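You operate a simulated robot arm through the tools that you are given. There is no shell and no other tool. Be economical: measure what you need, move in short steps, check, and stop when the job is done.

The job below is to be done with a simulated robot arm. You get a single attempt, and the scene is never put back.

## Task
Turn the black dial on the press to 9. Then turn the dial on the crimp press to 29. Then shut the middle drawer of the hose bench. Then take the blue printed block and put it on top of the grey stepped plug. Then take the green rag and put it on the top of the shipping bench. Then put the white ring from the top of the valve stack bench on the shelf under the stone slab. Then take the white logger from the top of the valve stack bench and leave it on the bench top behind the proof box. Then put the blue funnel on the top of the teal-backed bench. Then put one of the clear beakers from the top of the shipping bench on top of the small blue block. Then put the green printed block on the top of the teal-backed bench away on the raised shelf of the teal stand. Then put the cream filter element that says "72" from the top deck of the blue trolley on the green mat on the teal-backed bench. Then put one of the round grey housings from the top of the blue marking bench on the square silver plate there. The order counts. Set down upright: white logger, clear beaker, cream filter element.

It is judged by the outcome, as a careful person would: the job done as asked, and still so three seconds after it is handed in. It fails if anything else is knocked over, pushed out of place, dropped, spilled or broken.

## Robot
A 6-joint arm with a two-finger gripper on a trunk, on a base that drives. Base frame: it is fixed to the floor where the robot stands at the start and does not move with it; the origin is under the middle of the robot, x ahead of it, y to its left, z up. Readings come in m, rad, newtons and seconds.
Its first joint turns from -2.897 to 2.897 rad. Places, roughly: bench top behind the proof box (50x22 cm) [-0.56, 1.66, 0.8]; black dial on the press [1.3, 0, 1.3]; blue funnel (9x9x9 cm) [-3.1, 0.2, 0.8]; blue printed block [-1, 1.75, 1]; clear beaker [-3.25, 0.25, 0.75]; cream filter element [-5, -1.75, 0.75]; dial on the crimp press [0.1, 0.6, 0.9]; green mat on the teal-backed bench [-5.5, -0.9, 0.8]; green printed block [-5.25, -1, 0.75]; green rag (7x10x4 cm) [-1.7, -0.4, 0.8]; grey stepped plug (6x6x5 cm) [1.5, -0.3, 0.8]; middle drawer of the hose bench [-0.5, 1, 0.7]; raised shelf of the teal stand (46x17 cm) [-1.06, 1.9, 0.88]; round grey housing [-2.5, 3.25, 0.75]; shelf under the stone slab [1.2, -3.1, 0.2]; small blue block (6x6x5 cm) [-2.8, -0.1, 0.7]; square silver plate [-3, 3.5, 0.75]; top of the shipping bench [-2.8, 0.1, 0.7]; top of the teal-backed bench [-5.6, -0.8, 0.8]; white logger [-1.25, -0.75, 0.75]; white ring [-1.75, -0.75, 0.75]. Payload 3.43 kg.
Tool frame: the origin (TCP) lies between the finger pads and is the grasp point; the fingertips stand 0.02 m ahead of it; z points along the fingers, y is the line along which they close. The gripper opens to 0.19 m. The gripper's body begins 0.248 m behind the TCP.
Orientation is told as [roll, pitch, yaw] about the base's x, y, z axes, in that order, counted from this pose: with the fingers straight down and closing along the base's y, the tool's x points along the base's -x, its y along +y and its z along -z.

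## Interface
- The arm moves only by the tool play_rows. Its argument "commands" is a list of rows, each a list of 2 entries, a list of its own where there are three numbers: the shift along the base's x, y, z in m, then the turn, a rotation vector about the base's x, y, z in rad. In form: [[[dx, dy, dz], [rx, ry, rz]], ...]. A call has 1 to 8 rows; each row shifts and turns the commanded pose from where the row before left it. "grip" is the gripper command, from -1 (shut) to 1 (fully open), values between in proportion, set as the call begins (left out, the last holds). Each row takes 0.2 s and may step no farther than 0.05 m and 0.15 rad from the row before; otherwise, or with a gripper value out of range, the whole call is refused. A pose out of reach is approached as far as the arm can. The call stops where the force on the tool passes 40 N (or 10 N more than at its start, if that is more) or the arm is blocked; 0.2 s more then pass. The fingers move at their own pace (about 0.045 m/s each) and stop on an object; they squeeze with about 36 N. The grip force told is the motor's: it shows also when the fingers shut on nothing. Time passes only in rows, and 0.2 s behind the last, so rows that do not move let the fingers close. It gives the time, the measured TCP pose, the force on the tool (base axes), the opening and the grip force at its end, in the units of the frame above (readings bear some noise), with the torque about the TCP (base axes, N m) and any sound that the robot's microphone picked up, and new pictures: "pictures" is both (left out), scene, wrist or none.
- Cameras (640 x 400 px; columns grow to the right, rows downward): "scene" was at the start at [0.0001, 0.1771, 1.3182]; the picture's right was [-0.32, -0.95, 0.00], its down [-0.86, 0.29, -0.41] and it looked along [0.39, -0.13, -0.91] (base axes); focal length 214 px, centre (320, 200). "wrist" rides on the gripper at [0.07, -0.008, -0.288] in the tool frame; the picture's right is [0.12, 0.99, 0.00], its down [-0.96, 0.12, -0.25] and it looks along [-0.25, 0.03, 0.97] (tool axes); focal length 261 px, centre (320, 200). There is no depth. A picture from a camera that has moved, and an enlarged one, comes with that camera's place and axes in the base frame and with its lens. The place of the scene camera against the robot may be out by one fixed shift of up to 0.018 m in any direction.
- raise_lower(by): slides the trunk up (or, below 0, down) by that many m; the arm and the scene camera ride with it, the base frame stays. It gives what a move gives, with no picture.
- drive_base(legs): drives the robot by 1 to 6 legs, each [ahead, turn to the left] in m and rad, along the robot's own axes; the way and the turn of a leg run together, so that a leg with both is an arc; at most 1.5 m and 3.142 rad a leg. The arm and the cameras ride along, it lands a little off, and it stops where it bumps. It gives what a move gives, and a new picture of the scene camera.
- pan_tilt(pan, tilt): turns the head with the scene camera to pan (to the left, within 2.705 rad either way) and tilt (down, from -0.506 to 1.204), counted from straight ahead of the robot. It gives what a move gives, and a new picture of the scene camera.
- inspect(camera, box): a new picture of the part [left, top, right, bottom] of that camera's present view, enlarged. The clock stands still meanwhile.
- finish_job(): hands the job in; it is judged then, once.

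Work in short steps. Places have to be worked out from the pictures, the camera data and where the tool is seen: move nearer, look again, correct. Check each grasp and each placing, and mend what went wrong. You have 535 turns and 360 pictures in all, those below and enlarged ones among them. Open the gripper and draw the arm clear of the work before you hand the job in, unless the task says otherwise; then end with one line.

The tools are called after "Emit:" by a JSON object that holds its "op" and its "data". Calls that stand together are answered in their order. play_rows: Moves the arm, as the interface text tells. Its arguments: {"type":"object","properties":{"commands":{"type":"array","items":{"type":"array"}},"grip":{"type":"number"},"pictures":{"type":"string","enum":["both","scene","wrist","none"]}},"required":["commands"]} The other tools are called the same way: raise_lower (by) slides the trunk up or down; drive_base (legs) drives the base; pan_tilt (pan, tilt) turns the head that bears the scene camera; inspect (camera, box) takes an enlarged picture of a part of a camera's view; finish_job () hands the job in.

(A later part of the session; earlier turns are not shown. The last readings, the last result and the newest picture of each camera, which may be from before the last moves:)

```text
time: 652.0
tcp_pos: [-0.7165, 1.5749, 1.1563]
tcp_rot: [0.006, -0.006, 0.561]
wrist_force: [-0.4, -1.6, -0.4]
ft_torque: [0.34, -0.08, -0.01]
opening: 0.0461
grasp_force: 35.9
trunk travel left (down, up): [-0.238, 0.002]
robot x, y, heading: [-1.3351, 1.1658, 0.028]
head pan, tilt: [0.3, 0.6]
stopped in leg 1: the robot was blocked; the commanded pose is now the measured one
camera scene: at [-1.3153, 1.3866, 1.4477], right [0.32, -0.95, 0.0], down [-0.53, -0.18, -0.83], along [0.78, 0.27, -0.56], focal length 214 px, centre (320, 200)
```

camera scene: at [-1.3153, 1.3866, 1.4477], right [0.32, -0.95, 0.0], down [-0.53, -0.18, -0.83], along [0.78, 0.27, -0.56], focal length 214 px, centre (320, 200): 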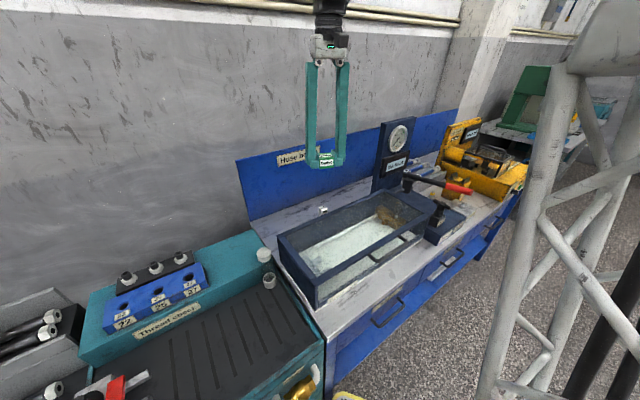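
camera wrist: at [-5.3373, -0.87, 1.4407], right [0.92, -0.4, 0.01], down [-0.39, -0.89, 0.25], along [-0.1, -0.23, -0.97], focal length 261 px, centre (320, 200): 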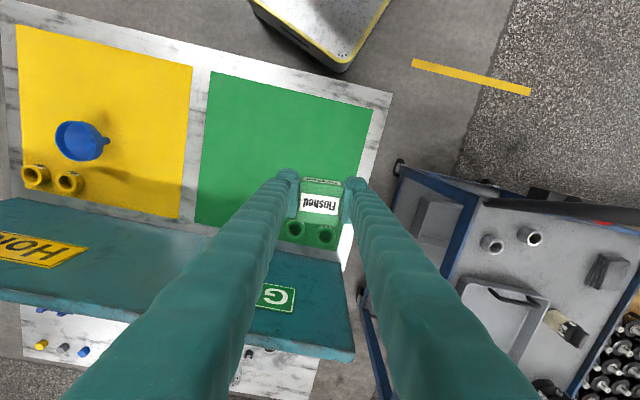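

The base grazed the teal unit while turning, and everything still looks in place. I back off 8 cm and finish with the arm, which can reach the raised shelf from here.

Emit:
{"op": "drive_base", "data": {"legs": [[-0.08, 0]]}}

Emit:
{"op": "play_rows", "data": {"commands": [[[-0.01, 0.035, 0], [0, 0, 0.1]], [[-0.01, 0.035, 0], [0, 0, 0.1]], [[-0.015, 0.035, 0], [0, 0, 0.1]], [[-0.015, 0.035, 0], [0, 0, 0.1]], [[-0.015, 0.035, 0], [0, 0, 0]], [[-0.015, 0.035, 0], [0, 0, 0]]], "pictures": "wrist"}}

```text
time: 653.1
tcp_pos: [-0.7956, 1.5735, 1.1558]
tcp_rot: [0.004, -0.004, 0.56]
wrist_force: [0.3, -0.3, -1.4]
ft_torque: [-0.03, 0.04, 0.0]
opening: 0.0462
grasp_force: 36.2
trunk travel left (down, up): [-0.238, 0.002]
robot x, y, heading: [-1.4172, 1.1603, 0.023]
head pan, tilt: [0.3, 0.6]
camera scene: at [-1.3947, 1.3855, 1.4476], right [0.32, -0.95, 0.0], down [-0.54, -0.18, -0.82], along [0.78, 0.26, -0.57], focal length 214 px, centre (320, 200)
```

scene: 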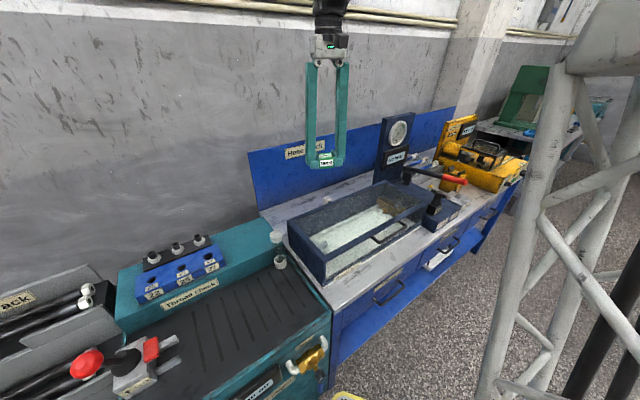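

```text
time: 654.5
tcp_pos: [-0.8776, 1.7855, 1.1553]
tcp_rot: [0.005, -0.003, 0.959]
wrist_force: [-0.1, -0.1, 1.2]
ft_torque: [0.15, 0.0, 0.01]
opening: 0.0462
grasp_force: 36.1
trunk travel left (down, up): [-0.238, 0.002]
robot x, y, heading: [-1.4189, 1.1627, 0.017]
head pan, tilt: [0.3, 0.6]
camera wrist: at [-0.9107, 1.7196, 1.4406], right [-0.88, 0.47, 0.01], down [0.46, 0.85, 0.25], along [0.11, 0.22, -0.97], focal length 261 px, centre (320, 200)
```

wrist: 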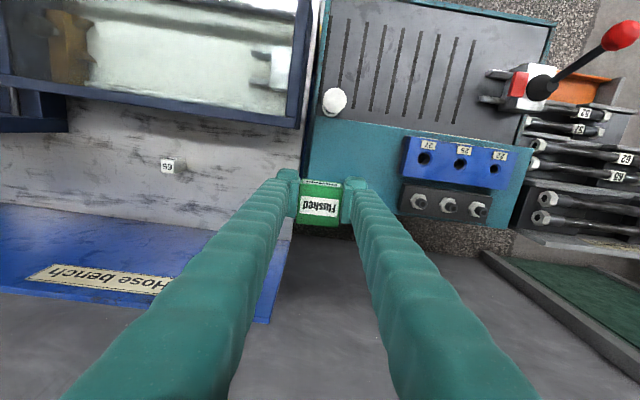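

The teal unit hasn't moved: the view matches the earlier one. I set the block down on the raised shelf beside the thread check block.

Emit:
{"op": "play_rows", "data": {"commands": [[[-0.018, 0.012, 0], [0, 0, 0]], [[0, 0, -0.048], [0, 0, 0]], [[0, 0, -0.048], [0, 0, 0]], [[0, 0, -0.048], [0, 0, 0]], [[0, 0, -0.048], [0, 0, 0]], [[0, 0, -0.035], [0, 0, 0]]], "pictures": "wrist"}}

Emit:
{"op": "play_rows", "data": {"commands": [[[0, 0, -0.01], [0, 0, 0]], [[0, 0, -0.01], [0, 0, 0]]], "pictures": "none"}}

Emit:
{"op": "play_rows", "data": {"commands": [[[0, 0, -0.005], [0, 0, 0]], [[0, 0, -0.004], [0, 0, 0]]], "pictures": "none"}}

```text
time: 655.9
tcp_pos: [-0.8936, 1.7973, 0.9276]
tcp_rot: [0.006, -0.003, 0.96]
wrist_force: [-0.4, -0.6, -0.1]
ft_torque: [0.06, -0.05, 0.01]
opening: 0.0462
grasp_force: 36.0
trunk travel left (down, up): [-0.238, 0.002]
robot x, y, heading: [-1.4157, 1.1636, 0.025]
head pan, tilt: [0.3, 0.6]
camera wrist: at [-0.9274, 1.7324, 1.2146], right [-0.88, 0.47, 0.01], down [0.46, 0.85, 0.25], along [0.11, 0.22, -0.97], focal length 261 px, centre (320, 200)
```

wrist: 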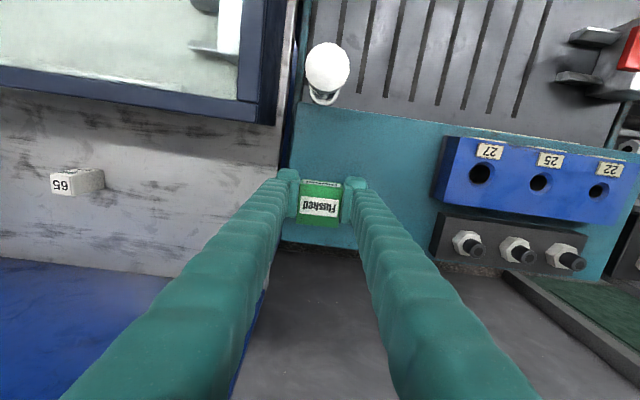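

```text
time: 656.5
tcp_pos: [-0.893, 1.7969, 0.9091]
tcp_rot: [0.006, -0.004, 0.959]
wrist_force: [-0.5, -1.4, -0.1]
ft_torque: [-0.01, 0.01, 0.0]
opening: 0.0461
grasp_force: 35.8
trunk travel left (down, up): [-0.238, 0.002]
robot x, y, heading: [-1.4186, 1.1619, 0.024]
head pan, tilt: [0.3, 0.6]
```

```text
time: 657.1
tcp_pos: [-0.8936, 1.7963, 0.8996]
tcp_rot: [0.006, -0.004, 0.959]
wrist_force: [-0.4, 0.5, -0.4]
ft_torque: [0.01, 0.01, 0.0]
opening: 0.0462
grasp_force: 35.7
trunk travel left (down, up): [-0.238, 0.002]
robot x, y, heading: [-1.4161, 1.1604, 0.023]
head pan, tilt: [0.3, 0.6]
```

Emit:
{"op": "play_rows", "data": {"commands": [[[0, 0, -0.003], [0, 0, 0]], [[0, 0, -0.003], [0, 0, 0]]], "pictures": "none"}}

Emit:
{"op": "play_rows", "data": {"commands": [[[0, 0, -0.002], [0, 0, 0]], [[0, 0, -0.002], [0, 0, 0]]], "pictures": "none"}}

```text
time: 657.7
tcp_pos: [-0.8931, 1.7939, 0.8933]
tcp_rot: [0.007, -0.003, 0.96]
wrist_force: [0.1, -0.2, 3.6]
ft_torque: [-0.03, -0.09, -0.01]
opening: 0.0463
grasp_force: 36.0
trunk travel left (down, up): [-0.238, 0.002]
robot x, y, heading: [-1.4188, 1.1604, 0.021]
head pan, tilt: [0.3, 0.6]
```

```text
time: 658.3
tcp_pos: [-0.8936, 1.7967, 0.89]
tcp_rot: [0.006, -0.005, 0.96]
wrist_force: [1.5, 0.1, 32.0]
ft_torque: [-0.3, 0.06, 0.01]
opening: 0.0465
grasp_force: 36.1
trunk travel left (down, up): [-0.238, 0.002]
robot x, y, heading: [-1.4161, 1.1638, 0.03]
head pan, tilt: [0.3, 0.6]
```

On the shelf. I ease up, release and lift away.

Emit:
{"op": "play_rows", "data": {"commands": [[[0, 0, 0.003], [0, 0, 0]], [[0, 0, 0], [0, 0, 0]]], "pictures": "none"}}

Emit:
{"op": "play_rows", "data": {"commands": [[[0, 0, 0], [0, 0, 0]], [[0, 0, 0], [0, 0, 0]], [[0, 0, 0.03], [0, 0, 0]], [[0, 0, 0.05], [0, 0, 0]], [[0, 0, 0.05], [0, 0, 0]], [[0, 0, 0.05], [0, 0, 0]], [[0, 0, 0.05], [0, 0, 0]], [[0, 0, 0.03], [0, 0, 0]]], "grip": -0.25, "pictures": "wrist"}}

```text
time: 658.9
tcp_pos: [-0.895, 1.7962, 0.891]
tcp_rot: [0.005, -0.002, 0.96]
wrist_force: [1.4, 0.4, 5.5]
ft_torque: [-0.07, -0.04, 0.02]
opening: 0.0461
grasp_force: 36.1
trunk travel left (down, up): [-0.238, 0.002]
robot x, y, heading: [-1.4199, 1.164, 0.019]
head pan, tilt: [0.3, 0.6]
```

```text
time: 660.7
tcp_pos: [-0.8956, 1.7966, 1.1514]
tcp_rot: [0.005, -0.005, 0.961]
wrist_force: [-0.1, 0.5, 0.4]
ft_torque: [-0.03, -0.01, -0.04]
opening: 0.0711
grasp_force: 0.0
trunk travel left (down, up): [-0.238, 0.002]
robot x, y, heading: [-1.4195, 1.16, 0.026]
head pan, tilt: [0.3, 0.6]
camera wrist: at [-0.9292, 1.7315, 1.4388], right [-0.88, 0.47, 0.01], down [0.46, 0.85, 0.25], along [0.11, 0.22, -0.97], focal length 261 px, centre (320, 200)
```

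wrist: 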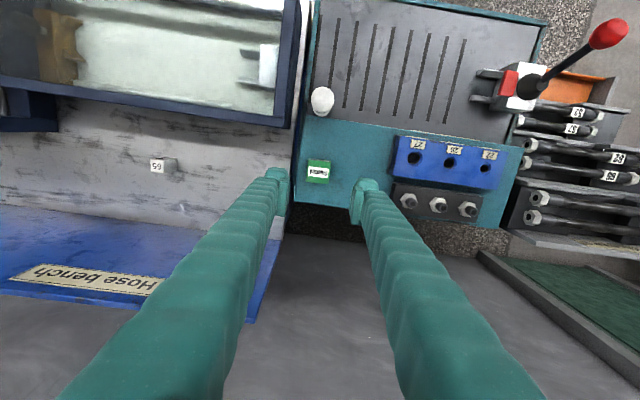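

The green block is on the shelf. Next is the cream filter element: I drive back toward the blue trolley.

Emit:
{"op": "drive_base", "data": {"legs": [[0, -0.13], [-1.5, 0], [-0.29, 0], [0, -2.327], [0.922, 0], [0, 0.422]]}}

Emit:
{"op": "drive_base", "data": {"legs": [[0.85, 0], [0.84, 0]]}}

Emit:
{"op": "pan_tilt", "data": {"pan": -0.1, "tilt": 0.7}}

```text
time: 682.1
tcp_pos: [-3.6088, -0.0101, 1.1523]
tcp_rot: [0.003, -0.002, -1.073]
wrist_force: [-1.2, 0.5, -0.7]
ft_torque: [-0.01, -0.02, -0.03]
opening: 0.071
grasp_force: 0.1
trunk travel left (down, up): [-0.238, 0.002]
robot x, y, heading: [-3.9424, 0.74, -2.011]
head pan, tilt: [0.3, 0.6]
camera scene: at [-3.7467, 0.6183, 1.4476], right [-0.99, 0.14, 0.0], down [0.08, 0.56, -0.83], along [-0.11, -0.82, -0.57], focal length 214 px, centre (320, 200)
```

scene: 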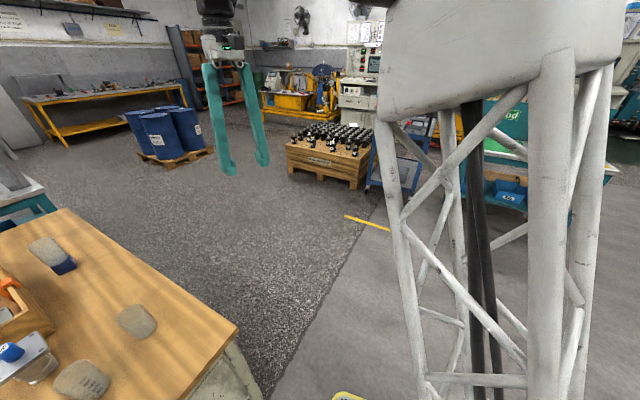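

```text
time: 690.6
tcp_pos: [-4.2906, -1.5373, 1.1527]
tcp_rot: [0.006, -0.003, -1.054]
wrist_force: [0.2, -0.5, 0.1]
ft_torque: [0.0, 0.0, 0.02]
opening: 0.0712
grasp_force: 0.0
trunk travel left (down, up): [-0.238, 0.002]
robot x, y, heading: [-4.6399, -0.7921, -1.986]
head pan, tilt: [0.3, 0.6]
camera scene: at [-4.4401, -0.9112, 1.4476], right [-0.99, 0.12, 0.0], down [0.07, 0.56, -0.82], along [-0.1, -0.82, -0.57], focal length 214 px, centre (320, 200)
```

scene: 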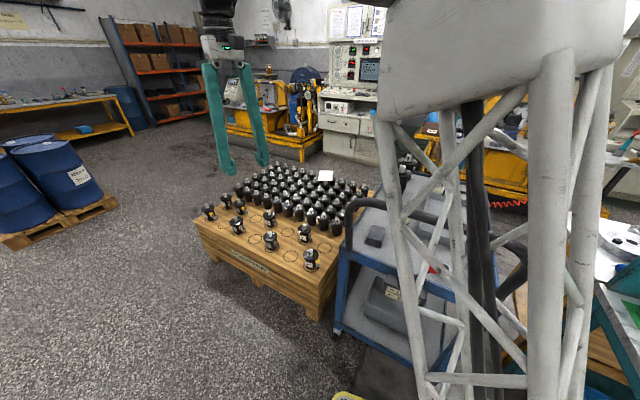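

```text
time: 691.5
tcp_pos: [-4.2909, -1.5368, 1.153]
tcp_rot: [0.006, -0.003, -1.054]
wrist_force: [-0.5, -0.7, -0.1]
ft_torque: [0.04, 0.05, -0.05]
opening: 0.0712
grasp_force: 0.1
trunk travel left (down, up): [-0.238, 0.002]
robot x, y, heading: [-4.6419, -0.7953, -1.989]
head pan, tilt: [-0.099, 0.7]
camera scene: at [-4.4717, -0.8973, 1.439], right [-0.87, 0.49, 0.0], down [0.32, 0.56, -0.77], along [-0.38, -0.67, -0.64], focal length 214 px, centre (320, 200)
```

scene: 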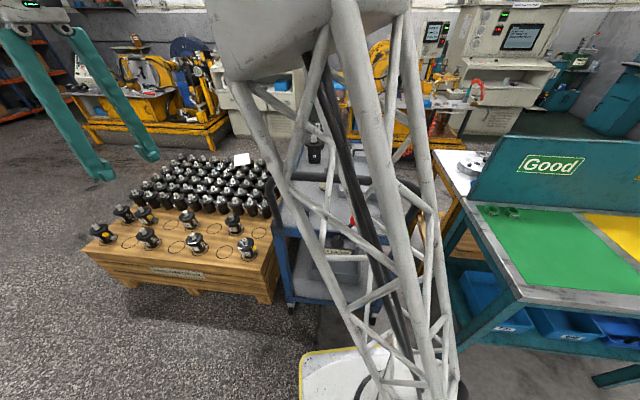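

The arm's own link blocks the view, so I swing the gripper over the trolley deck and look with the wrist camera.

Emit:
{"op": "play_rows", "data": {"commands": [[[-0.048, -0.005, 0], [0, 0, -0.06]], [[-0.048, -0.005, 0], [0, 0, -0.06]], [[-0.048, -0.005, 0], [0, 0, -0.06]], [[-0.048, -0.003, 0], [0, 0, -0.06]], [[-0.048, 0, 0], [0, 0, -0.06]], [[-0.048, 0, 0], [0, 0, -0.06]], [[-0.048, 0, 0], [0, 0, -0.06]], [[-0.048, 0, 0], [0, 0, -0.06]]], "pictures": "none"}}

Emit:
{"op": "play_rows", "data": {"commands": [[[-0.048, 0, 0], [0, 0, -0.06]], [[-0.048, 0, 0], [0, 0, -0.06]], [[-0.048, 0, 0], [0, 0, -0.06]], [[-0.048, 0, 0], [0, 0, -0.06]], [[-0.04, 0, 0], [0, 0, -0.06]]], "pictures": "wrist"}}

```text
time: 693.3
tcp_pos: [-4.6731, -1.5565, 1.1516]
tcp_rot: [0.006, -0.004, -1.534]
wrist_force: [-0.5, 0.7, 0.2]
ft_torque: [0.04, 0.19, 0.03]
opening: 0.0712
grasp_force: 0.1
trunk travel left (down, up): [-0.238, 0.002]
robot x, y, heading: [-4.6417, -0.7949, -1.989]
head pan, tilt: [-0.099, 0.7]
```

```text
time: 694.5
tcp_pos: [-4.9074, -1.5587, 1.1529]
tcp_rot: [0.004, -0.003, -1.834]
wrist_force: [0.3, 0.3, 0.2]
ft_torque: [-0.01, 0.16, 0.01]
opening: 0.0712
grasp_force: 0.1
trunk travel left (down, up): [-0.238, 0.002]
robot x, y, heading: [-4.6388, -0.7928, -1.996]
head pan, tilt: [-0.099, 0.7]
camera wrist: at [-4.8999, -1.4871, 1.4382], right [0.99, -0.14, 0.0], down [-0.14, -0.96, 0.25], along [-0.03, -0.25, -0.97], focal length 261 px, centre (320, 200)
```

wrist: 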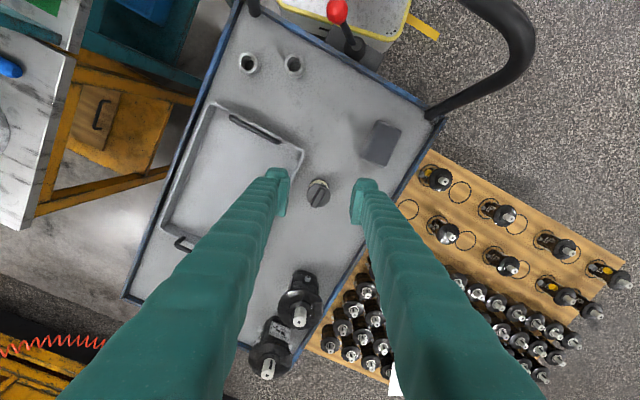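

Emit:
{"op": "inspect", "data": {"camera": "wrist", "box": [220, 30, 420, 230]}}

```text
2.00 times, centred on (320, 130) of wrist
camera zoom: at [-4.8999, -1.4871, 1.4382], right [0.99, -0.14, 0.0], down [-0.14, -0.96, 0.25], along [-0.03, -0.25, -0.97], focal length 521 px, centre (320, 340)
```

zoom: 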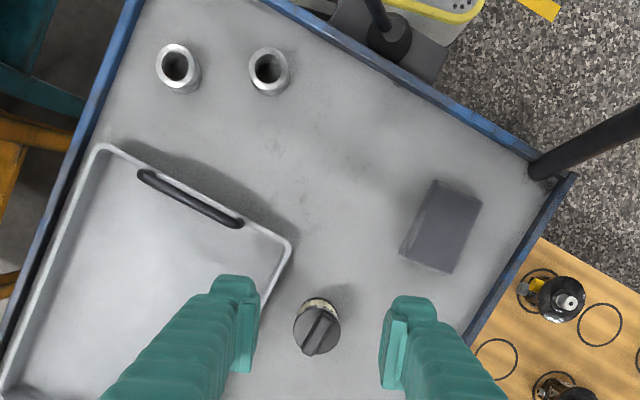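

Emit:
{"op": "pan_tilt", "data": {"pan": 0.05, "tilt": 0.6}}

```text
time: 695.2
tcp_pos: [-4.9072, -1.5586, 1.151]
tcp_rot: [0.005, -0.005, -1.834]
wrist_force: [-0.5, -0.7, -0.5]
ft_torque: [0.0, 0.01, 0.0]
opening: 0.0711
grasp_force: 0.0
trunk travel left (down, up): [-0.238, 0.002]
robot x, y, heading: [-4.6374, -0.7939, -1.986]
head pan, tilt: [0.051, 0.6]
camera scene: at [-4.4618, -0.9059, 1.4476], right [-0.93, 0.36, 0.0], down [0.2, 0.53, -0.82], along [-0.3, -0.77, -0.57], focal length 214 px, centre (320, 200)
```

scene: 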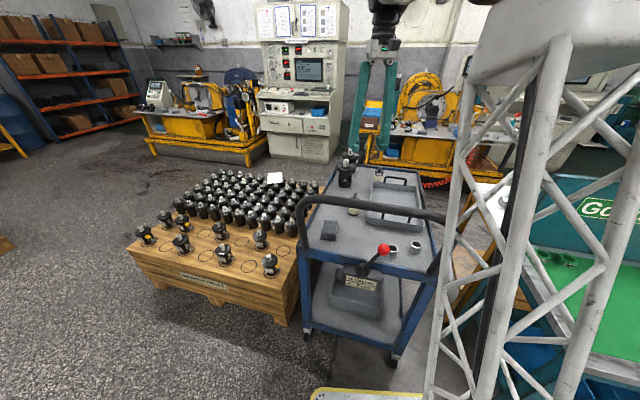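

Emit:
{"op": "inspect", "data": {"camera": "scene", "box": [310, 150, 440, 260]}}

```text
3.64 times, centred on (375, 205) of scene
camera zoom: at [-4.4618, -0.9059, 1.4476], right [-0.93, 0.36, 0.0], down [0.2, 0.53, -0.82], along [-0.3, -0.77, -0.57], focal length 780 px, centre (120, 182)
```

zoom: 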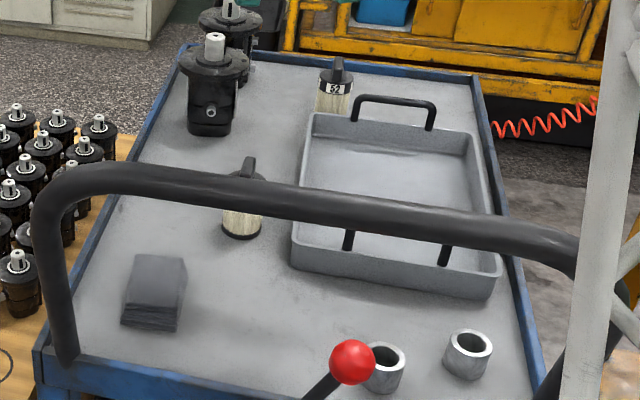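

Two cream elements are on the deck: the far one says 52. I lower the trunk a little to read the near one past the handle.

Emit:
{"op": "raise_lower", "data": {"by": -0.12}}

Emit:
{"op": "inspect", "data": {"camera": "scene", "box": [310, 130, 400, 210]}}

```text
time: 696.7
tcp_pos: [-4.9074, -1.5589, 1.0321]
tcp_rot: [0.007, -0.003, -1.836]
wrist_force: [-0.5, -0.6, -0.1]
ft_torque: [0.0, 0.0, 0.01]
opening: 0.0716
grasp_force: 0.2
trunk travel left (down, up): [-0.118, 0.122]
robot x, y, heading: [-4.6379, -0.7973, -1.991]
head pan, tilt: [0.051, 0.6]
```

```text
5.00 times, centred on (355, 170) of scene
camera zoom: at [-4.4618, -0.9058, 1.3277], right [-0.93, 0.36, 0.0], down [0.2, 0.53, -0.83], along [-0.3, -0.77, -0.56], focal length 1072 px, centre (145, 350)
```

zoom: 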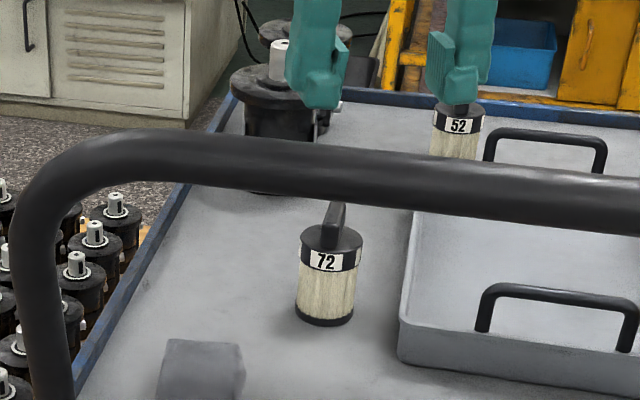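

The near one says 72. I look at it from above at the new height.

Emit:
{"op": "inspect", "data": {"camera": "wrist", "box": [260, 130, 380, 250]}}

```text
3.33 times, centred on (320, 190) of wrist
camera zoom: at [-4.8999, -1.4871, 1.3181], right [0.99, -0.14, 0.01], down [-0.14, -0.96, 0.25], along [-0.03, -0.25, -0.97], focal length 869 px, centre (320, 233)
```

zoom: 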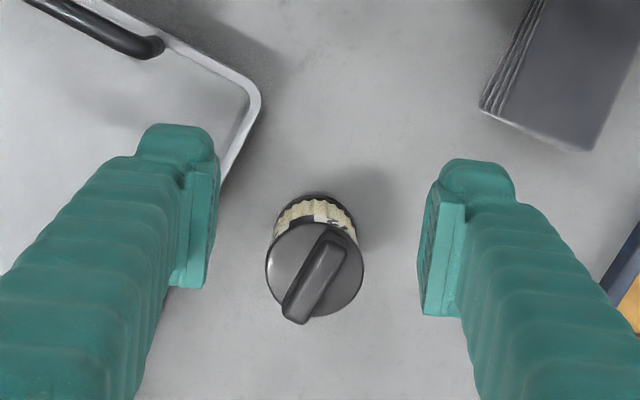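

I turn the tool so the fingers close parallel to the tray's edge, and centre over the element.

Emit:
{"op": "play_rows", "data": {"commands": [[[-0.003, -0.012, 0], [0, 0, 0.134]], [[-0.003, -0.012, 0], [0, 0, 0.134]], [[-0.003, -0.012, 0], [0, 0, 0.134]], [[-0.003, -0.012, 0], [0, 0, 0.134]], [[0, -0.012, 0], [0, 0, 0.134]], [[0, 0, 0], [0, 0, 0.134]], [[0, 0, 0], [0, 0, 0.134]], [[0, 0, 0], [0, 0, 0.134]]], "grip": -0.05, "pictures": "none"}}

Emit:
{"op": "play_rows", "data": {"commands": [[[0, 0, 0], [0, 0, 0.134]], [[0, 0, 0], [0, 0, 0.134]], [[0, 0, -0.03], [0, 0, 0]]], "pictures": "none"}}

Emit:
{"op": "inspect", "data": {"camera": "wrist", "box": [240, 110, 400, 270]}}

```text
time: 698.5
tcp_pos: [-4.9206, -1.6194, 1.0313]
tcp_rot: [0.005, -0.004, -0.76]
wrist_force: [-0.8, 0.1, 0.1]
ft_torque: [-0.03, 0.02, 0.01]
opening: 0.0901
grasp_force: 0.0
trunk travel left (down, up): [-0.118, 0.122]
robot x, y, heading: [-4.6404, -0.7987, -1.988]
head pan, tilt: [0.051, 0.6]
```

```text
time: 699.3
tcp_pos: [-4.9205, -1.6173, 1.0023]
tcp_rot: [0.003, -0.003, -0.491]
wrist_force: [0.0, -0.2, 0.7]
ft_torque: [-0.03, -0.03, 0.01]
opening: 0.0905
grasp_force: 0.0
trunk travel left (down, up): [-0.118, 0.122]
robot x, y, heading: [-4.6406, -0.7927, -1.985]
head pan, tilt: [0.051, 0.6]
```

```text
2.50 times, centred on (320, 190) of wrist
camera zoom: at [-4.9887, -1.593, 1.2874], right [0.36, 0.93, 0.0], down [0.9, -0.35, 0.25], along [0.24, -0.09, -0.97], focal length 652 px, centre (320, 225)
```

zoom: 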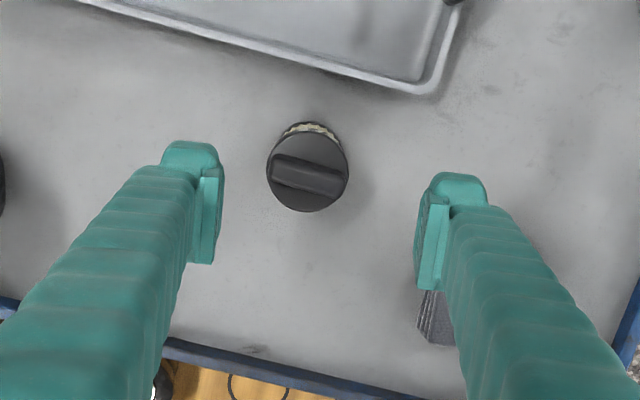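

Emit:
{"op": "play_rows", "data": {"commands": [[[-0.005, -0.006, -0.03], [0, 0, 0]], [[0, 0, -0.045], [0, 0, 0]], [[0, 0, -0.045], [0, 0, 0]]], "pictures": "wrist"}}

Emit:
{"op": "inspect", "data": {"camera": "scene", "box": [310, 130, 400, 210]}}

```text
time: 700.1
tcp_pos: [-4.9247, -1.6215, 0.8811]
tcp_rot: [0.004, -0.003, -0.495]
wrist_force: [-0.2, -0.3, -0.1]
ft_torque: [-0.08, -0.01, 0.03]
opening: 0.0903
grasp_force: 0.0
trunk travel left (down, up): [-0.118, 0.122]
robot x, y, heading: [-4.6409, -0.7941, -1.989]
head pan, tilt: [0.051, 0.6]
camera wrist: at [-4.9938, -1.5962, 1.167], right [0.37, 0.93, 0.0], down [0.9, -0.35, 0.25], along [0.24, -0.09, -0.97], focal length 261 px, centre (320, 200)
```

wrist: 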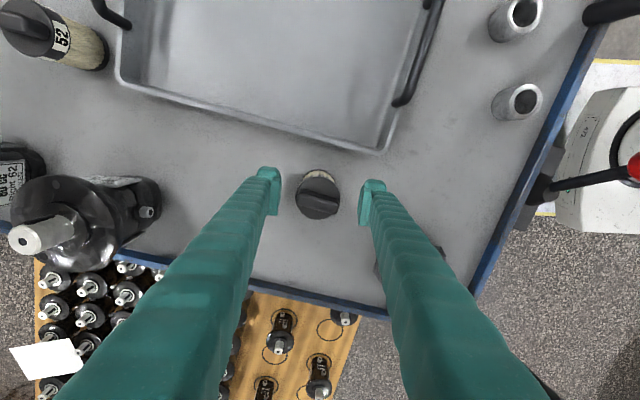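

```text
5.00 times, centred on (355, 170) of scene
camera zoom: at [-4.4617, -0.9057, 1.3277], right [-0.93, 0.36, 0.0], down [0.2, 0.53, -0.83], along [-0.3, -0.77, -0.56], focal length 1072 px, centre (145, 350)
```

zoom: 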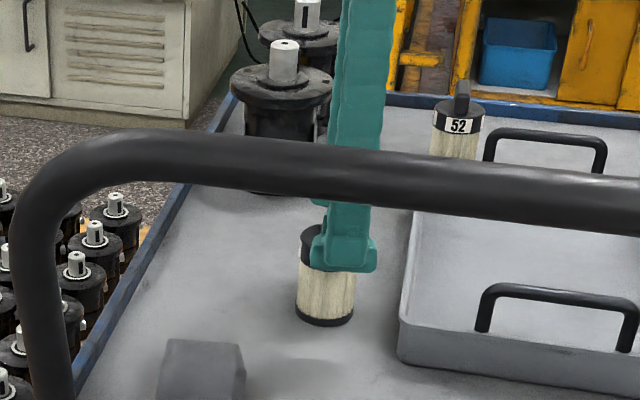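

Emit:
{"op": "play_rows", "data": {"commands": [[[0, -0.001, -0.03], [0, 0, 0]], [[0, 0, -0.01], [0, 0, 0]]], "pictures": "none"}}

Emit:
{"op": "play_rows", "data": {"commands": [[[0, 0, 0], [0, 0, 0]], [[0, 0, 0], [0, 0, 0]], [[0, 0, 0], [0, 0, 0]], [[0, 0, 0], [0, 0, 0]]], "grip": -1, "pictures": "none"}}

Emit:
{"op": "play_rows", "data": {"commands": [[[0, 0, 0.03], [0, 0, 0]], [[0, 0, 0.05], [0, 0, 0]], [[0, 0, 0.05], [0, 0, 0]]], "pictures": "wrist"}}

Emit:
{"op": "inspect", "data": {"camera": "scene", "box": [310, 100, 400, 210]}}

```text
time: 700.7
tcp_pos: [-4.9265, -1.6223, 0.8404]
tcp_rot: [0.005, -0.004, -0.493]
wrist_force: [0.8, -0.4, -0.4]
ft_torque: [-0.01, 0.01, 0.03]
opening: 0.0905
grasp_force: 0.1
trunk travel left (down, up): [-0.118, 0.122]
robot x, y, heading: [-4.6357, -0.7984, -1.993]
head pan, tilt: [0.051, 0.6]
```

```text
time: 701.7
tcp_pos: [-4.9262, -1.6215, 0.8401]
tcp_rot: [0.006, -0.005, -0.494]
wrist_force: [-1.3, 0.2, 0.6]
ft_torque: [-0.01, 0.02, 0.01]
opening: 0.0537
grasp_force: 35.8
trunk travel left (down, up): [-0.118, 0.122]
robot x, y, heading: [-4.6402, -0.793, -1.989]
head pan, tilt: [0.051, 0.6]
```

```text
time: 702.5
tcp_pos: [-4.9255, -1.6238, 0.9692]
tcp_rot: [0.006, -0.002, -0.493]
wrist_force: [0.3, -0.9, -1.0]
ft_torque: [0.08, -0.03, -0.04]
opening: 0.0534
grasp_force: 36.3
trunk travel left (down, up): [-0.118, 0.122]
robot x, y, heading: [-4.6403, -0.7941, -1.991]
head pan, tilt: [0.051, 0.6]
camera wrist: at [-4.9932, -1.5999, 1.2554], right [0.37, 0.93, 0.01], down [0.9, -0.36, 0.25], along [0.24, -0.09, -0.97], focal length 261 px, centre (320, 200)
```

wrist: 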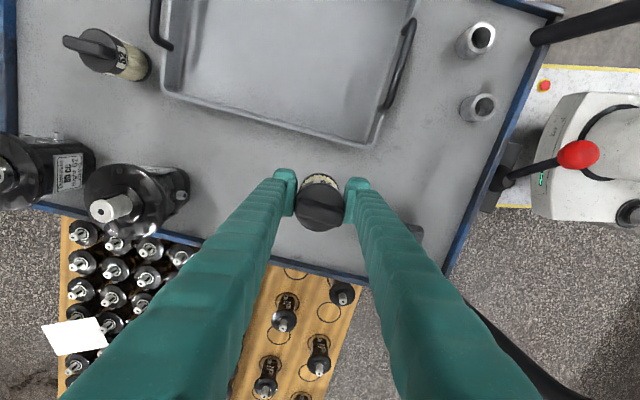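

```text
3.64 times, centred on (355, 155) of scene
camera zoom: at [-4.4618, -0.9061, 1.3275], right [-0.93, 0.36, 0.0], down [0.2, 0.53, -0.82], along [-0.3, -0.77, -0.57], focal length 780 px, centre (193, 364)
```

zoom: 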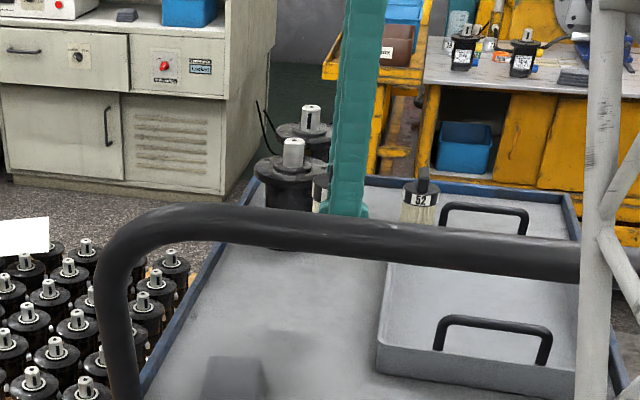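

The "72" element is held. I raise it and swing it around, inside the end of the teal panel, to the green mat.

Emit:
{"op": "raise_lower", "data": {"by": 0.12}}

Emit:
{"op": "play_rows", "data": {"commands": [[[0.008, 0.024, 0.025], [0, 0, 0]], [[0.008, 0.024, 0.025], [0, 0, 0]], [[0.012, 0.035, 0.02], [0, 0, 0]], [[0.012, 0.035, 0.015], [0, 0, 0]], [[0.01, 0.028, 0], [0, 0, 0]]], "pictures": "none"}}

Emit:
{"op": "play_rows", "data": {"commands": [[[-0.044, 0.0165, 0], [0, 0, -0.065]], [[-0.0427, 0.0196, 0], [0, 0, -0.065]], [[-0.0415, 0.0221, 0], [0, 0, -0.065]], [[-0.0399, 0.0249, 0], [0, 0, -0.065]], [[-0.0383, 0.0273, 0], [0, 0, -0.065]], [[-0.0363, 0.0299, 0], [0, 0, -0.065]], [[-0.0344, 0.0321, 0], [0, 0, -0.065]], [[-0.0321, 0.0344, 0], [0, 0, -0.065]]], "pictures": "none"}}

Emit:
{"op": "play_rows", "data": {"commands": [[[-0.03, 0.0362, 0], [0, 0, -0.065]], [[-0.0274, 0.0382, 0], [0, 0, -0.065]], [[-0.025, 0.0398, 0], [0, 0, -0.065]], [[-0.0222, 0.0414, 0], [0, 0, -0.065]], [[-0.0196, 0.0427, 0], [0, 0, -0.065]], [[-0.0166, 0.044, 0], [0, 0, -0.065]], [[-0.014, 0.0449, 0], [0, 0, -0.065]], [[-0.0108, 0.0457, 0], [0, 0, -0.065]]], "pictures": "wrist"}}

```text
time: 704.0
tcp_pos: [-4.9243, -1.6243, 1.0886]
tcp_rot: [0.005, -0.002, -0.492]
wrist_force: [-0.1, 0.7, -1.5]
ft_torque: [0.03, -0.01, -0.01]
opening: 0.0537
grasp_force: 36.1
trunk travel left (down, up): [-0.238, 0.002]
robot x, y, heading: [-4.643, -0.7949, -1.985]
head pan, tilt: [0.051, 0.6]
```

```text
time: 705.2
tcp_pos: [-4.8755, -1.4774, 1.1746]
tcp_rot: [0.005, -0.004, -0.493]
wrist_force: [-0.6, -0.5, -1.6]
ft_torque: [0.13, -0.04, 0.0]
opening: 0.0536
grasp_force: 35.9
trunk travel left (down, up): [-0.238, 0.002]
robot x, y, heading: [-4.6407, -0.7937, -1.987]
head pan, tilt: [0.051, 0.6]
```

```text
time: 707.0
tcp_pos: [-5.1825, -1.2703, 1.1742]
tcp_rot: [0.006, -0.004, -1.013]
wrist_force: [-0.2, 0.0, -0.7]
ft_torque: [0.15, 0.11, 0.03]
opening: 0.0533
grasp_force: 35.7
trunk travel left (down, up): [-0.238, 0.002]
robot x, y, heading: [-4.6428, -0.796, -1.987]
head pan, tilt: [0.051, 0.6]
```

```text
time: 708.8
tcp_pos: [-5.3477, -0.9399, 1.175]
tcp_rot: [0.006, -0.004, -1.533]
wrist_force: [0.2, -1.4, -1.7]
ft_torque: [0.17, 0.01, 0.0]
opening: 0.0536
grasp_force: 36.2
trunk travel left (down, up): [-0.238, 0.002]
robot x, y, heading: [-4.6413, -0.7913, -1.988]
head pan, tilt: [0.051, 0.6]
camera wrist: at [-5.3621, -0.869, 1.4603], right [0.99, 0.16, 0.01], down [0.15, -0.96, 0.25], along [0.04, -0.25, -0.97], focal length 261 px, centre (320, 200)
```

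wrist: 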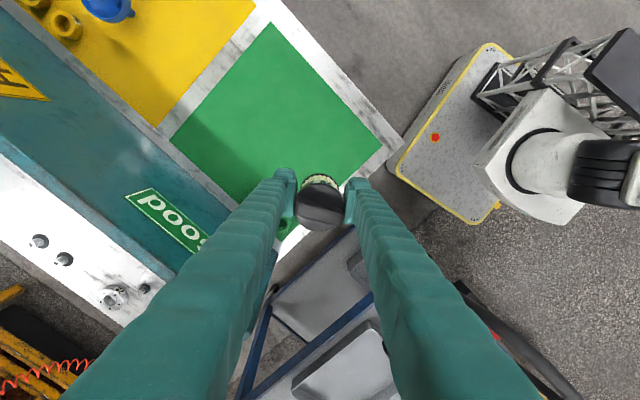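

I move to the mat's centre, about (-5.476, -0.858), and descend.

Emit:
{"op": "play_rows", "data": {"commands": [[[-0.032, 0.0204, 0], [0, 0, 0]], [[-0.032, 0.0204, 0], [0, 0, 0]], [[-0.032, 0.0204, 0], [0, 0, 0]], [[-0.032, 0.0204, 0], [0, 0, 0]], [[0, 0, -0.048], [0, 0, 0]], [[0, 0, -0.048], [0, 0, 0]], [[0, 0, -0.048], [0, 0, 0]], [[0, 0, -0.048], [0, 0, 0]]], "pictures": "wrist"}}

```text
time: 710.6
tcp_pos: [-5.4756, -0.8548, 0.9823]
tcp_rot: [0.004, -0.004, -1.533]
wrist_force: [1.3, -0.2, -0.7]
ft_torque: [-0.01, 0.11, -0.01]
opening: 0.0537
grasp_force: 36.3
trunk travel left (down, up): [-0.238, 0.002]
robot x, y, heading: [-4.6412, -0.7933, -1.991]
head pan, tilt: [0.051, 0.6]
camera wrist: at [-5.4893, -0.7854, 1.2686], right [0.99, 0.16, 0.0], down [0.15, -0.96, 0.25], along [0.04, -0.25, -0.97], focal length 261 px, centre (320, 200)
```

wrist: 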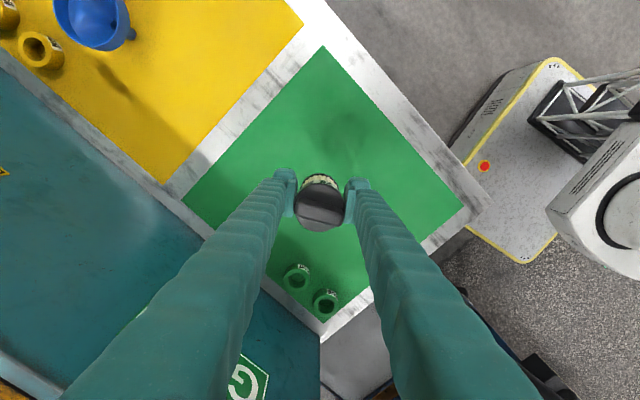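

Emit:
{"op": "play_rows", "data": {"commands": [[[0, 0, -0.045], [0, 0, 0]], [[0, 0, -0.04], [0, 0, 0]], [[0, 0, -0.02], [0, 0, 0]]], "pictures": "none"}}

Emit:
{"op": "play_rows", "data": {"commands": [[[0, 0, -0.008], [0, 0, 0]], [[0, 0, -0.006], [0, 0, 0]]], "pictures": "none"}}

Emit:
{"op": "play_rows", "data": {"commands": [[[0, 0, -0.005], [0, 0, 0]], [[0, 0, -0.004], [0, 0, 0]]], "pictures": "none"}}

```text
time: 711.4
tcp_pos: [-5.4748, -0.8574, 0.8764]
tcp_rot: [0.004, -0.003, -1.53]
wrist_force: [0.7, -0.2, -0.7]
ft_torque: [0.0, 0.04, -0.01]
opening: 0.0535
grasp_force: 36.5
trunk travel left (down, up): [-0.238, 0.002]
robot x, y, heading: [-4.6408, -0.7937, -1.987]
head pan, tilt: [0.051, 0.6]
```

```text
time: 712.0
tcp_pos: [-5.4759, -0.8578, 0.8635]
tcp_rot: [0.005, -0.001, -1.533]
wrist_force: [0.1, 0.4, -2.1]
ft_torque: [0.0, 0.0, 0.0]
opening: 0.0537
grasp_force: 36.3
trunk travel left (down, up): [-0.238, 0.002]
robot x, y, heading: [-4.6426, -0.7963, -1.987]
head pan, tilt: [0.051, 0.6]
```

```text
time: 712.6
tcp_pos: [-5.4767, -0.8578, 0.8579]
tcp_rot: [0.0, -0.004, -1.533]
wrist_force: [9.1, 0.2, 33.3]
ft_torque: [-0.17, -0.12, -0.07]
opening: 0.0537
grasp_force: 35.8
trunk travel left (down, up): [-0.238, 0.002]
robot x, y, heading: [-4.6391, -0.795, -1.985]
head pan, tilt: [0.051, 0.6]
```

Contact on the mat. I ease up 3 mm, release, and lift away.

Emit:
{"op": "play_rows", "data": {"commands": [[[0, 0, 0.003], [0, 0, 0]], [[0, 0, 0], [0, 0, 0]]], "pictures": "none"}}

Emit:
{"op": "play_rows", "data": {"commands": [[[0, 0, 0], [0, 0, 0]], [[0, 0, 0], [0, 0, 0]], [[0, 0, 0], [0, 0, 0]], [[0, 0, 0.04], [0, 0, 0]], [[0, 0, 0.05], [0, 0, 0]], [[0, 0, 0.05], [0, 0, 0]], [[0, 0, 0.05], [0, 0, 0]], [[0, 0, 0.05], [0, 0, 0]]], "grip": -0.05, "pictures": "wrist"}}

Emit:
{"op": "pan_tilt", "data": {"pan": -0.6, "tilt": 0.6}}

```text
time: 713.2
tcp_pos: [-5.4771, -0.8569, 0.8579]
tcp_rot: [0.007, -0.004, -1.533]
wrist_force: [6.8, 0.1, 18.5]
ft_torque: [-0.1, -0.01, 0.02]
opening: 0.0534
grasp_force: 35.9
trunk travel left (down, up): [-0.238, 0.002]
robot x, y, heading: [-4.6395, -0.799, -1.989]
head pan, tilt: [0.051, 0.6]
```

```text
time: 715.0
tcp_pos: [-5.4797, -0.8567, 1.0997]
tcp_rot: [0.006, -0.003, -1.531]
wrist_force: [-0.6, 0.3, -0.3]
ft_torque: [-0.01, -0.07, 0.02]
opening: 0.0902
grasp_force: 0.1
trunk travel left (down, up): [-0.238, 0.002]
robot x, y, heading: [-4.6361, -0.7934, -1.989]
head pan, tilt: [0.051, 0.6]
camera wrist: at [-5.4932, -0.7852, 1.3853], right [0.99, 0.16, 0.01], down [0.15, -0.96, 0.25], along [0.04, -0.25, -0.97], focal length 261 px, centre (320, 200)
```

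wrist: 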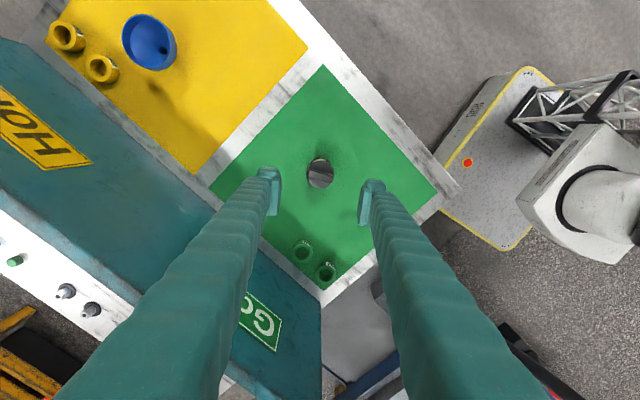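

```text
time: 716.0
tcp_pos: [-5.4795, -0.8556, 1.0987]
tcp_rot: [0.004, -0.003, -1.533]
wrist_force: [0.2, -0.4, 0.5]
ft_torque: [0.01, 0.01, -0.02]
opening: 0.09
grasp_force: 0.1
trunk travel left (down, up): [-0.238, 0.002]
robot x, y, heading: [-4.6433, -0.7933, -1.985]
head pan, tilt: [-0.6, 0.6]
camera scene: at [-4.5056, -0.8696, 1.4477], right [-0.53, 0.85, 0.0], down [0.48, 0.3, -0.82], along [-0.7, -0.43, -0.57], focal length 214 px, centre (320, 200)
```

scene: 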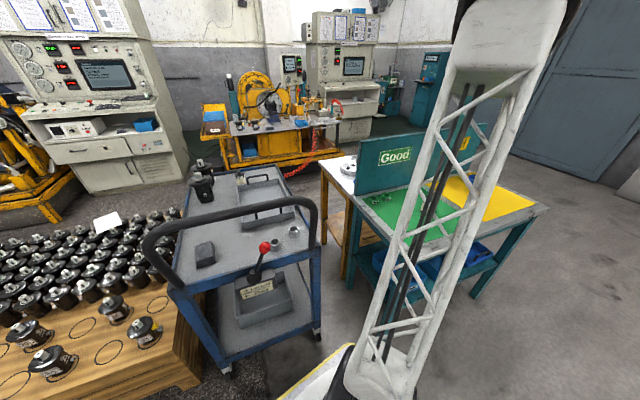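

The element stands on the green mat. Last task: I raise the arm and drive to the blue marking bench.

Emit:
{"op": "play_rows", "data": {"commands": [[[0.0, 0.01, 0.045], [0, 0, 0]]], "pictures": "none"}}

Emit:
{"op": "drive_base", "data": {"legs": [[0, -1.6], [0, -1.6], [0.87, 0], [0.86, 0], [0, 0.125]]}}

Emit:
{"op": "pan_tilt", "data": {"pan": -0.1, "tilt": 0.4}}

```text
time: 716.4
tcp_pos: [-5.4807, -0.8467, 1.1446]
tcp_rot: [0.005, -0.004, -1.532]
wrist_force: [-0.2, 0.1, 0.6]
ft_torque: [0.03, -0.06, 0.03]
opening: 0.0903
grasp_force: 0.0
trunk travel left (down, up): [-0.238, 0.002]
robot x, y, heading: [-4.637, -0.794, -1.984]
head pan, tilt: [-0.6, 0.6]
```

```text
time: 734.2
tcp_pos: [-2.8957, 0.7603, 1.1431]
tcp_rot: [0.006, -0.006, 1.604]
wrist_force: [-0.7, -0.4, -0.5]
ft_torque: [0.02, 0.03, 0.01]
opening: 0.0902
grasp_force: 0.1
trunk travel left (down, up): [-0.238, 0.002]
robot x, y, heading: [-3.7368, 0.7105, 1.148]
head pan, tilt: [-0.6, 0.6]
camera scene: at [-3.8626, 0.7831, 1.4477], right [0.52, -0.85, 0.0], down [-0.48, -0.29, -0.82], along [0.7, 0.43, -0.57], focal length 214 px, centre (320, 200)
```

scene: 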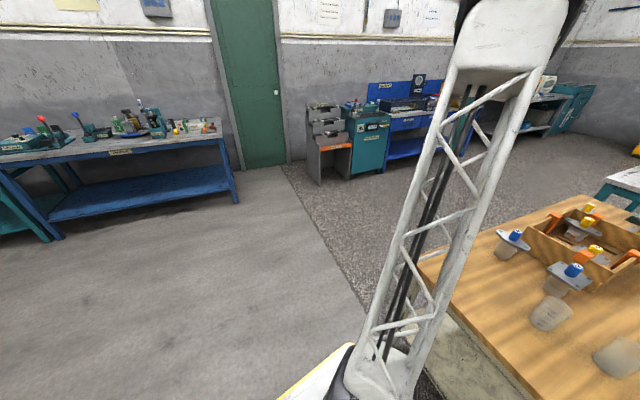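

```text
time: 735.2
tcp_pos: [-2.8959, 0.7601, 1.1437]
tcp_rot: [0.006, -0.004, 1.605]
wrist_force: [0.4, 0.0, -0.6]
ft_torque: [-0.01, 0.02, 0.01]
opening: 0.0898
grasp_force: 0.1
trunk travel left (down, up): [-0.238, 0.002]
robot x, y, heading: [-3.7399, 0.7143, 1.149]
head pan, tilt: [-0.099, 0.4]
camera scene: at [-3.8917, 0.8173, 1.4659], right [0.87, -0.5, 0.0], down [-0.2, -0.34, -0.92], along [0.46, 0.8, -0.39], focal length 214 px, centre (320, 200)
```

scene: 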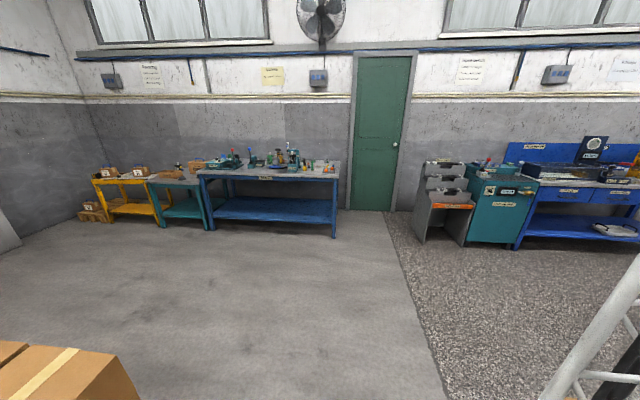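

Emit:
{"op": "inspect", "data": {"camera": "scene", "box": [190, 130, 350, 240]}}

```text
3.64 times, centred on (270, 185) of scene
camera zoom: at [-3.8917, 0.8173, 1.4659], right [0.87, -0.5, 0.0], down [-0.2, -0.34, -0.92], along [0.46, 0.8, -0.39], focal length 780 px, centre (502, 254)
```

zoom: 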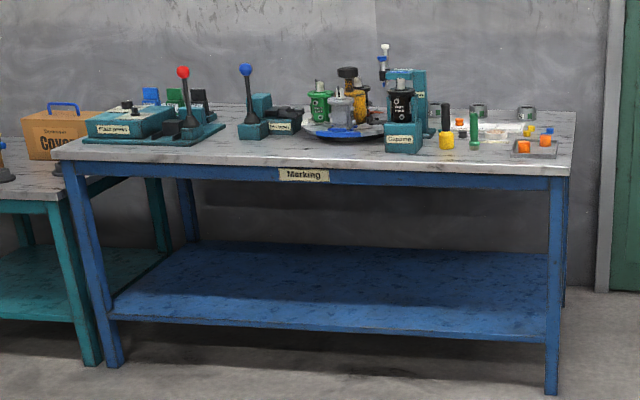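

The marking bench has silver round parts at the right. I drive closer to look from above.

Emit:
{"op": "drive_base", "data": {"legs": [[0, 0.13], [0.85, 0], [0.8, 0]]}}

Emit:
{"op": "pan_tilt", "data": {"pan": -0.3, "tilt": 0.6}}

Emit:
{"op": "inspect", "data": {"camera": "scene", "box": [160, 80, 480, 240]}}

```text
time: 744.1
tcp_pos: [-2.4468, 2.4634, 1.1438]
tcp_rot: [0.005, -0.004, 1.752]
wrist_force: [-0.1, -0.2, -1.5]
ft_torque: [0.01, 0.0, -0.01]
opening: 0.09
grasp_force: 0.1
trunk travel left (down, up): [-0.238, 0.002]
robot x, y, heading: [-3.2685, 2.2909, 1.295]
head pan, tilt: [-0.099, 0.4]
camera scene: at [-3.4412, 2.3723, 1.4659], right [0.93, -0.37, 0.0], down [-0.14, -0.36, -0.92], along [0.34, 0.86, -0.39], focal length 214 px, centre (320, 200)
```

scene: 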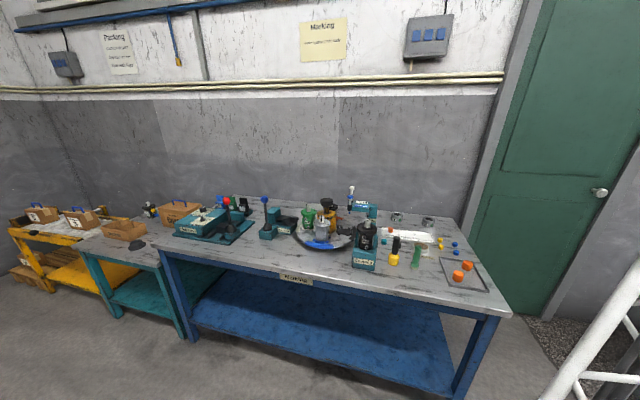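

```text
time: 744.9
tcp_pos: [-2.447, 2.4628, 1.1427]
tcp_rot: [0.005, -0.003, 1.75]
wrist_force: [-0.7, 0.8, -0.3]
ft_torque: [0.01, 0.03, -0.02]
opening: 0.0903
grasp_force: 0.1
trunk travel left (down, up): [-0.238, 0.002]
robot x, y, heading: [-3.2721, 2.2891, 1.294]
head pan, tilt: [-0.3, 0.6]
camera scene: at [-3.427, 2.3603, 1.4477], right [0.84, -0.54, 0.0], down [-0.31, -0.47, -0.83], along [0.45, 0.69, -0.56], focal length 214 px, centre (320, 200)
```

scene: 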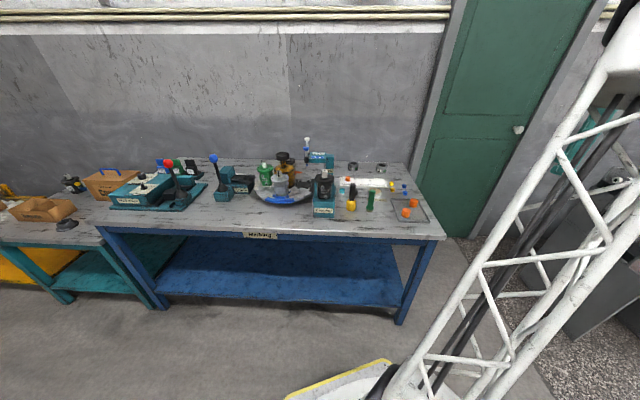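

```text
2.00 times, centred on (320, 160) of scene
camera zoom: at [-3.427, 2.3603, 1.4477], right [0.84, -0.54, 0.0], down [-0.31, -0.47, -0.83], along [0.45, 0.69, -0.56], focal length 429 px, centre (320, 280)
```

zoom: 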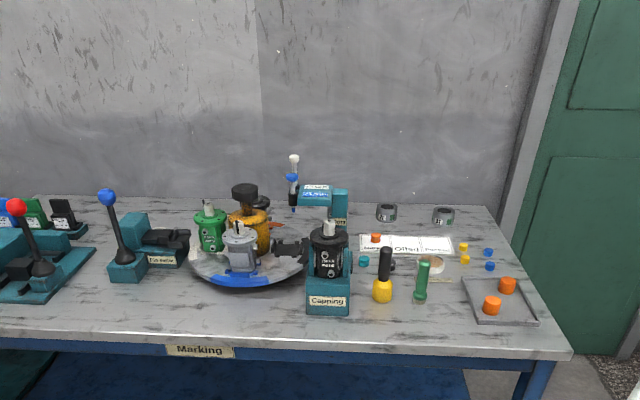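

The housings are at the back right corner. I swing the arm over the bench and move closer to find the square silver plate from above.

Emit:
{"op": "play_rows", "data": {"commands": [[[-0.0107, 0.0458, 0], [0, 0, 0.055]], [[-0.0134, 0.045, 0], [0, 0, 0.055]], [[-0.0161, 0.0441, 0], [0, 0, 0.055]], [[-0.0183, 0.0433, 0], [0, 0, 0.055]], [[-0.0209, 0.0421, 0], [0, 0, 0.055]], [[-0.0229, 0.041, 0], [0, 0, 0.055]], [[-0.0254, 0.0396, 0], [0, 0, 0.055]], [[-0.0277, 0.038, 0], [0, 0, 0.055]]], "pictures": "none"}}

Emit:
{"op": "play_rows", "data": {"commands": [[[-0.0296, 0.0366, 0], [0, 0, 0.055]], [[-0.0317, 0.0347, 0], [0, 0, 0.055]], [[-0.0334, 0.0331, 0], [0, 0, 0.055]], [[-0.0353, 0.031, 0], [0, 0, 0.055]], [[-0.0371, 0.0289, 0], [0, 0, 0.055]], [[-0.0385, 0.027, 0], [0, 0, 0.055]], [[-0.04, 0.0246, 0], [0, 0, 0.055]], [[-0.0412, 0.0226, 0], [0, 0, 0.055]]], "pictures": "wrist"}}

```text
time: 746.7
tcp_pos: [-2.6039, 2.8032, 1.1427]
tcp_rot: [0.006, -0.002, 2.194]
wrist_force: [-0.1, -0.3, -0.4]
ft_torque: [0.12, 0.12, -0.04]
opening: 0.0903
grasp_force: 0.1
trunk travel left (down, up): [-0.238, 0.002]
robot x, y, heading: [-3.2695, 2.293, 1.296]
head pan, tilt: [-0.3, 0.6]
```

```text
time: 748.5
tcp_pos: [-2.8895, 3.0424, 1.145]
tcp_rot: [0.006, -0.001, 2.631]
wrist_force: [0.6, 0.3, 1.0]
ft_torque: [0.07, 0.13, 0.01]
opening: 0.09
grasp_force: 0.1
trunk travel left (down, up): [-0.238, 0.002]
robot x, y, heading: [-3.271, 2.2924, 1.295]
head pan, tilt: [-0.3, 0.6]
camera wrist: at [-2.822, 3.0157, 1.4309], right [-0.38, -0.92, 0.01], down [-0.89, 0.37, 0.25], along [-0.23, 0.09, -0.97], focal length 261 px, centre (320, 200)
```

wrist: 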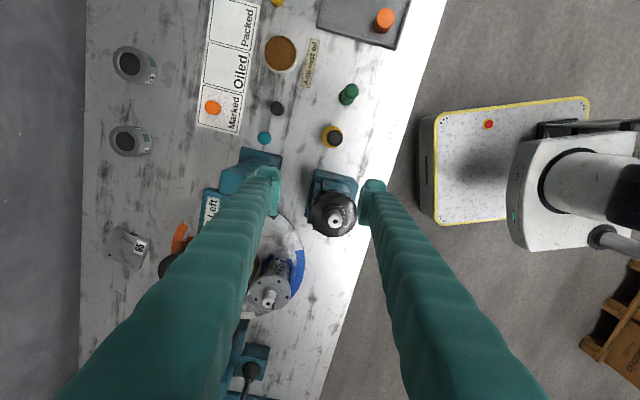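

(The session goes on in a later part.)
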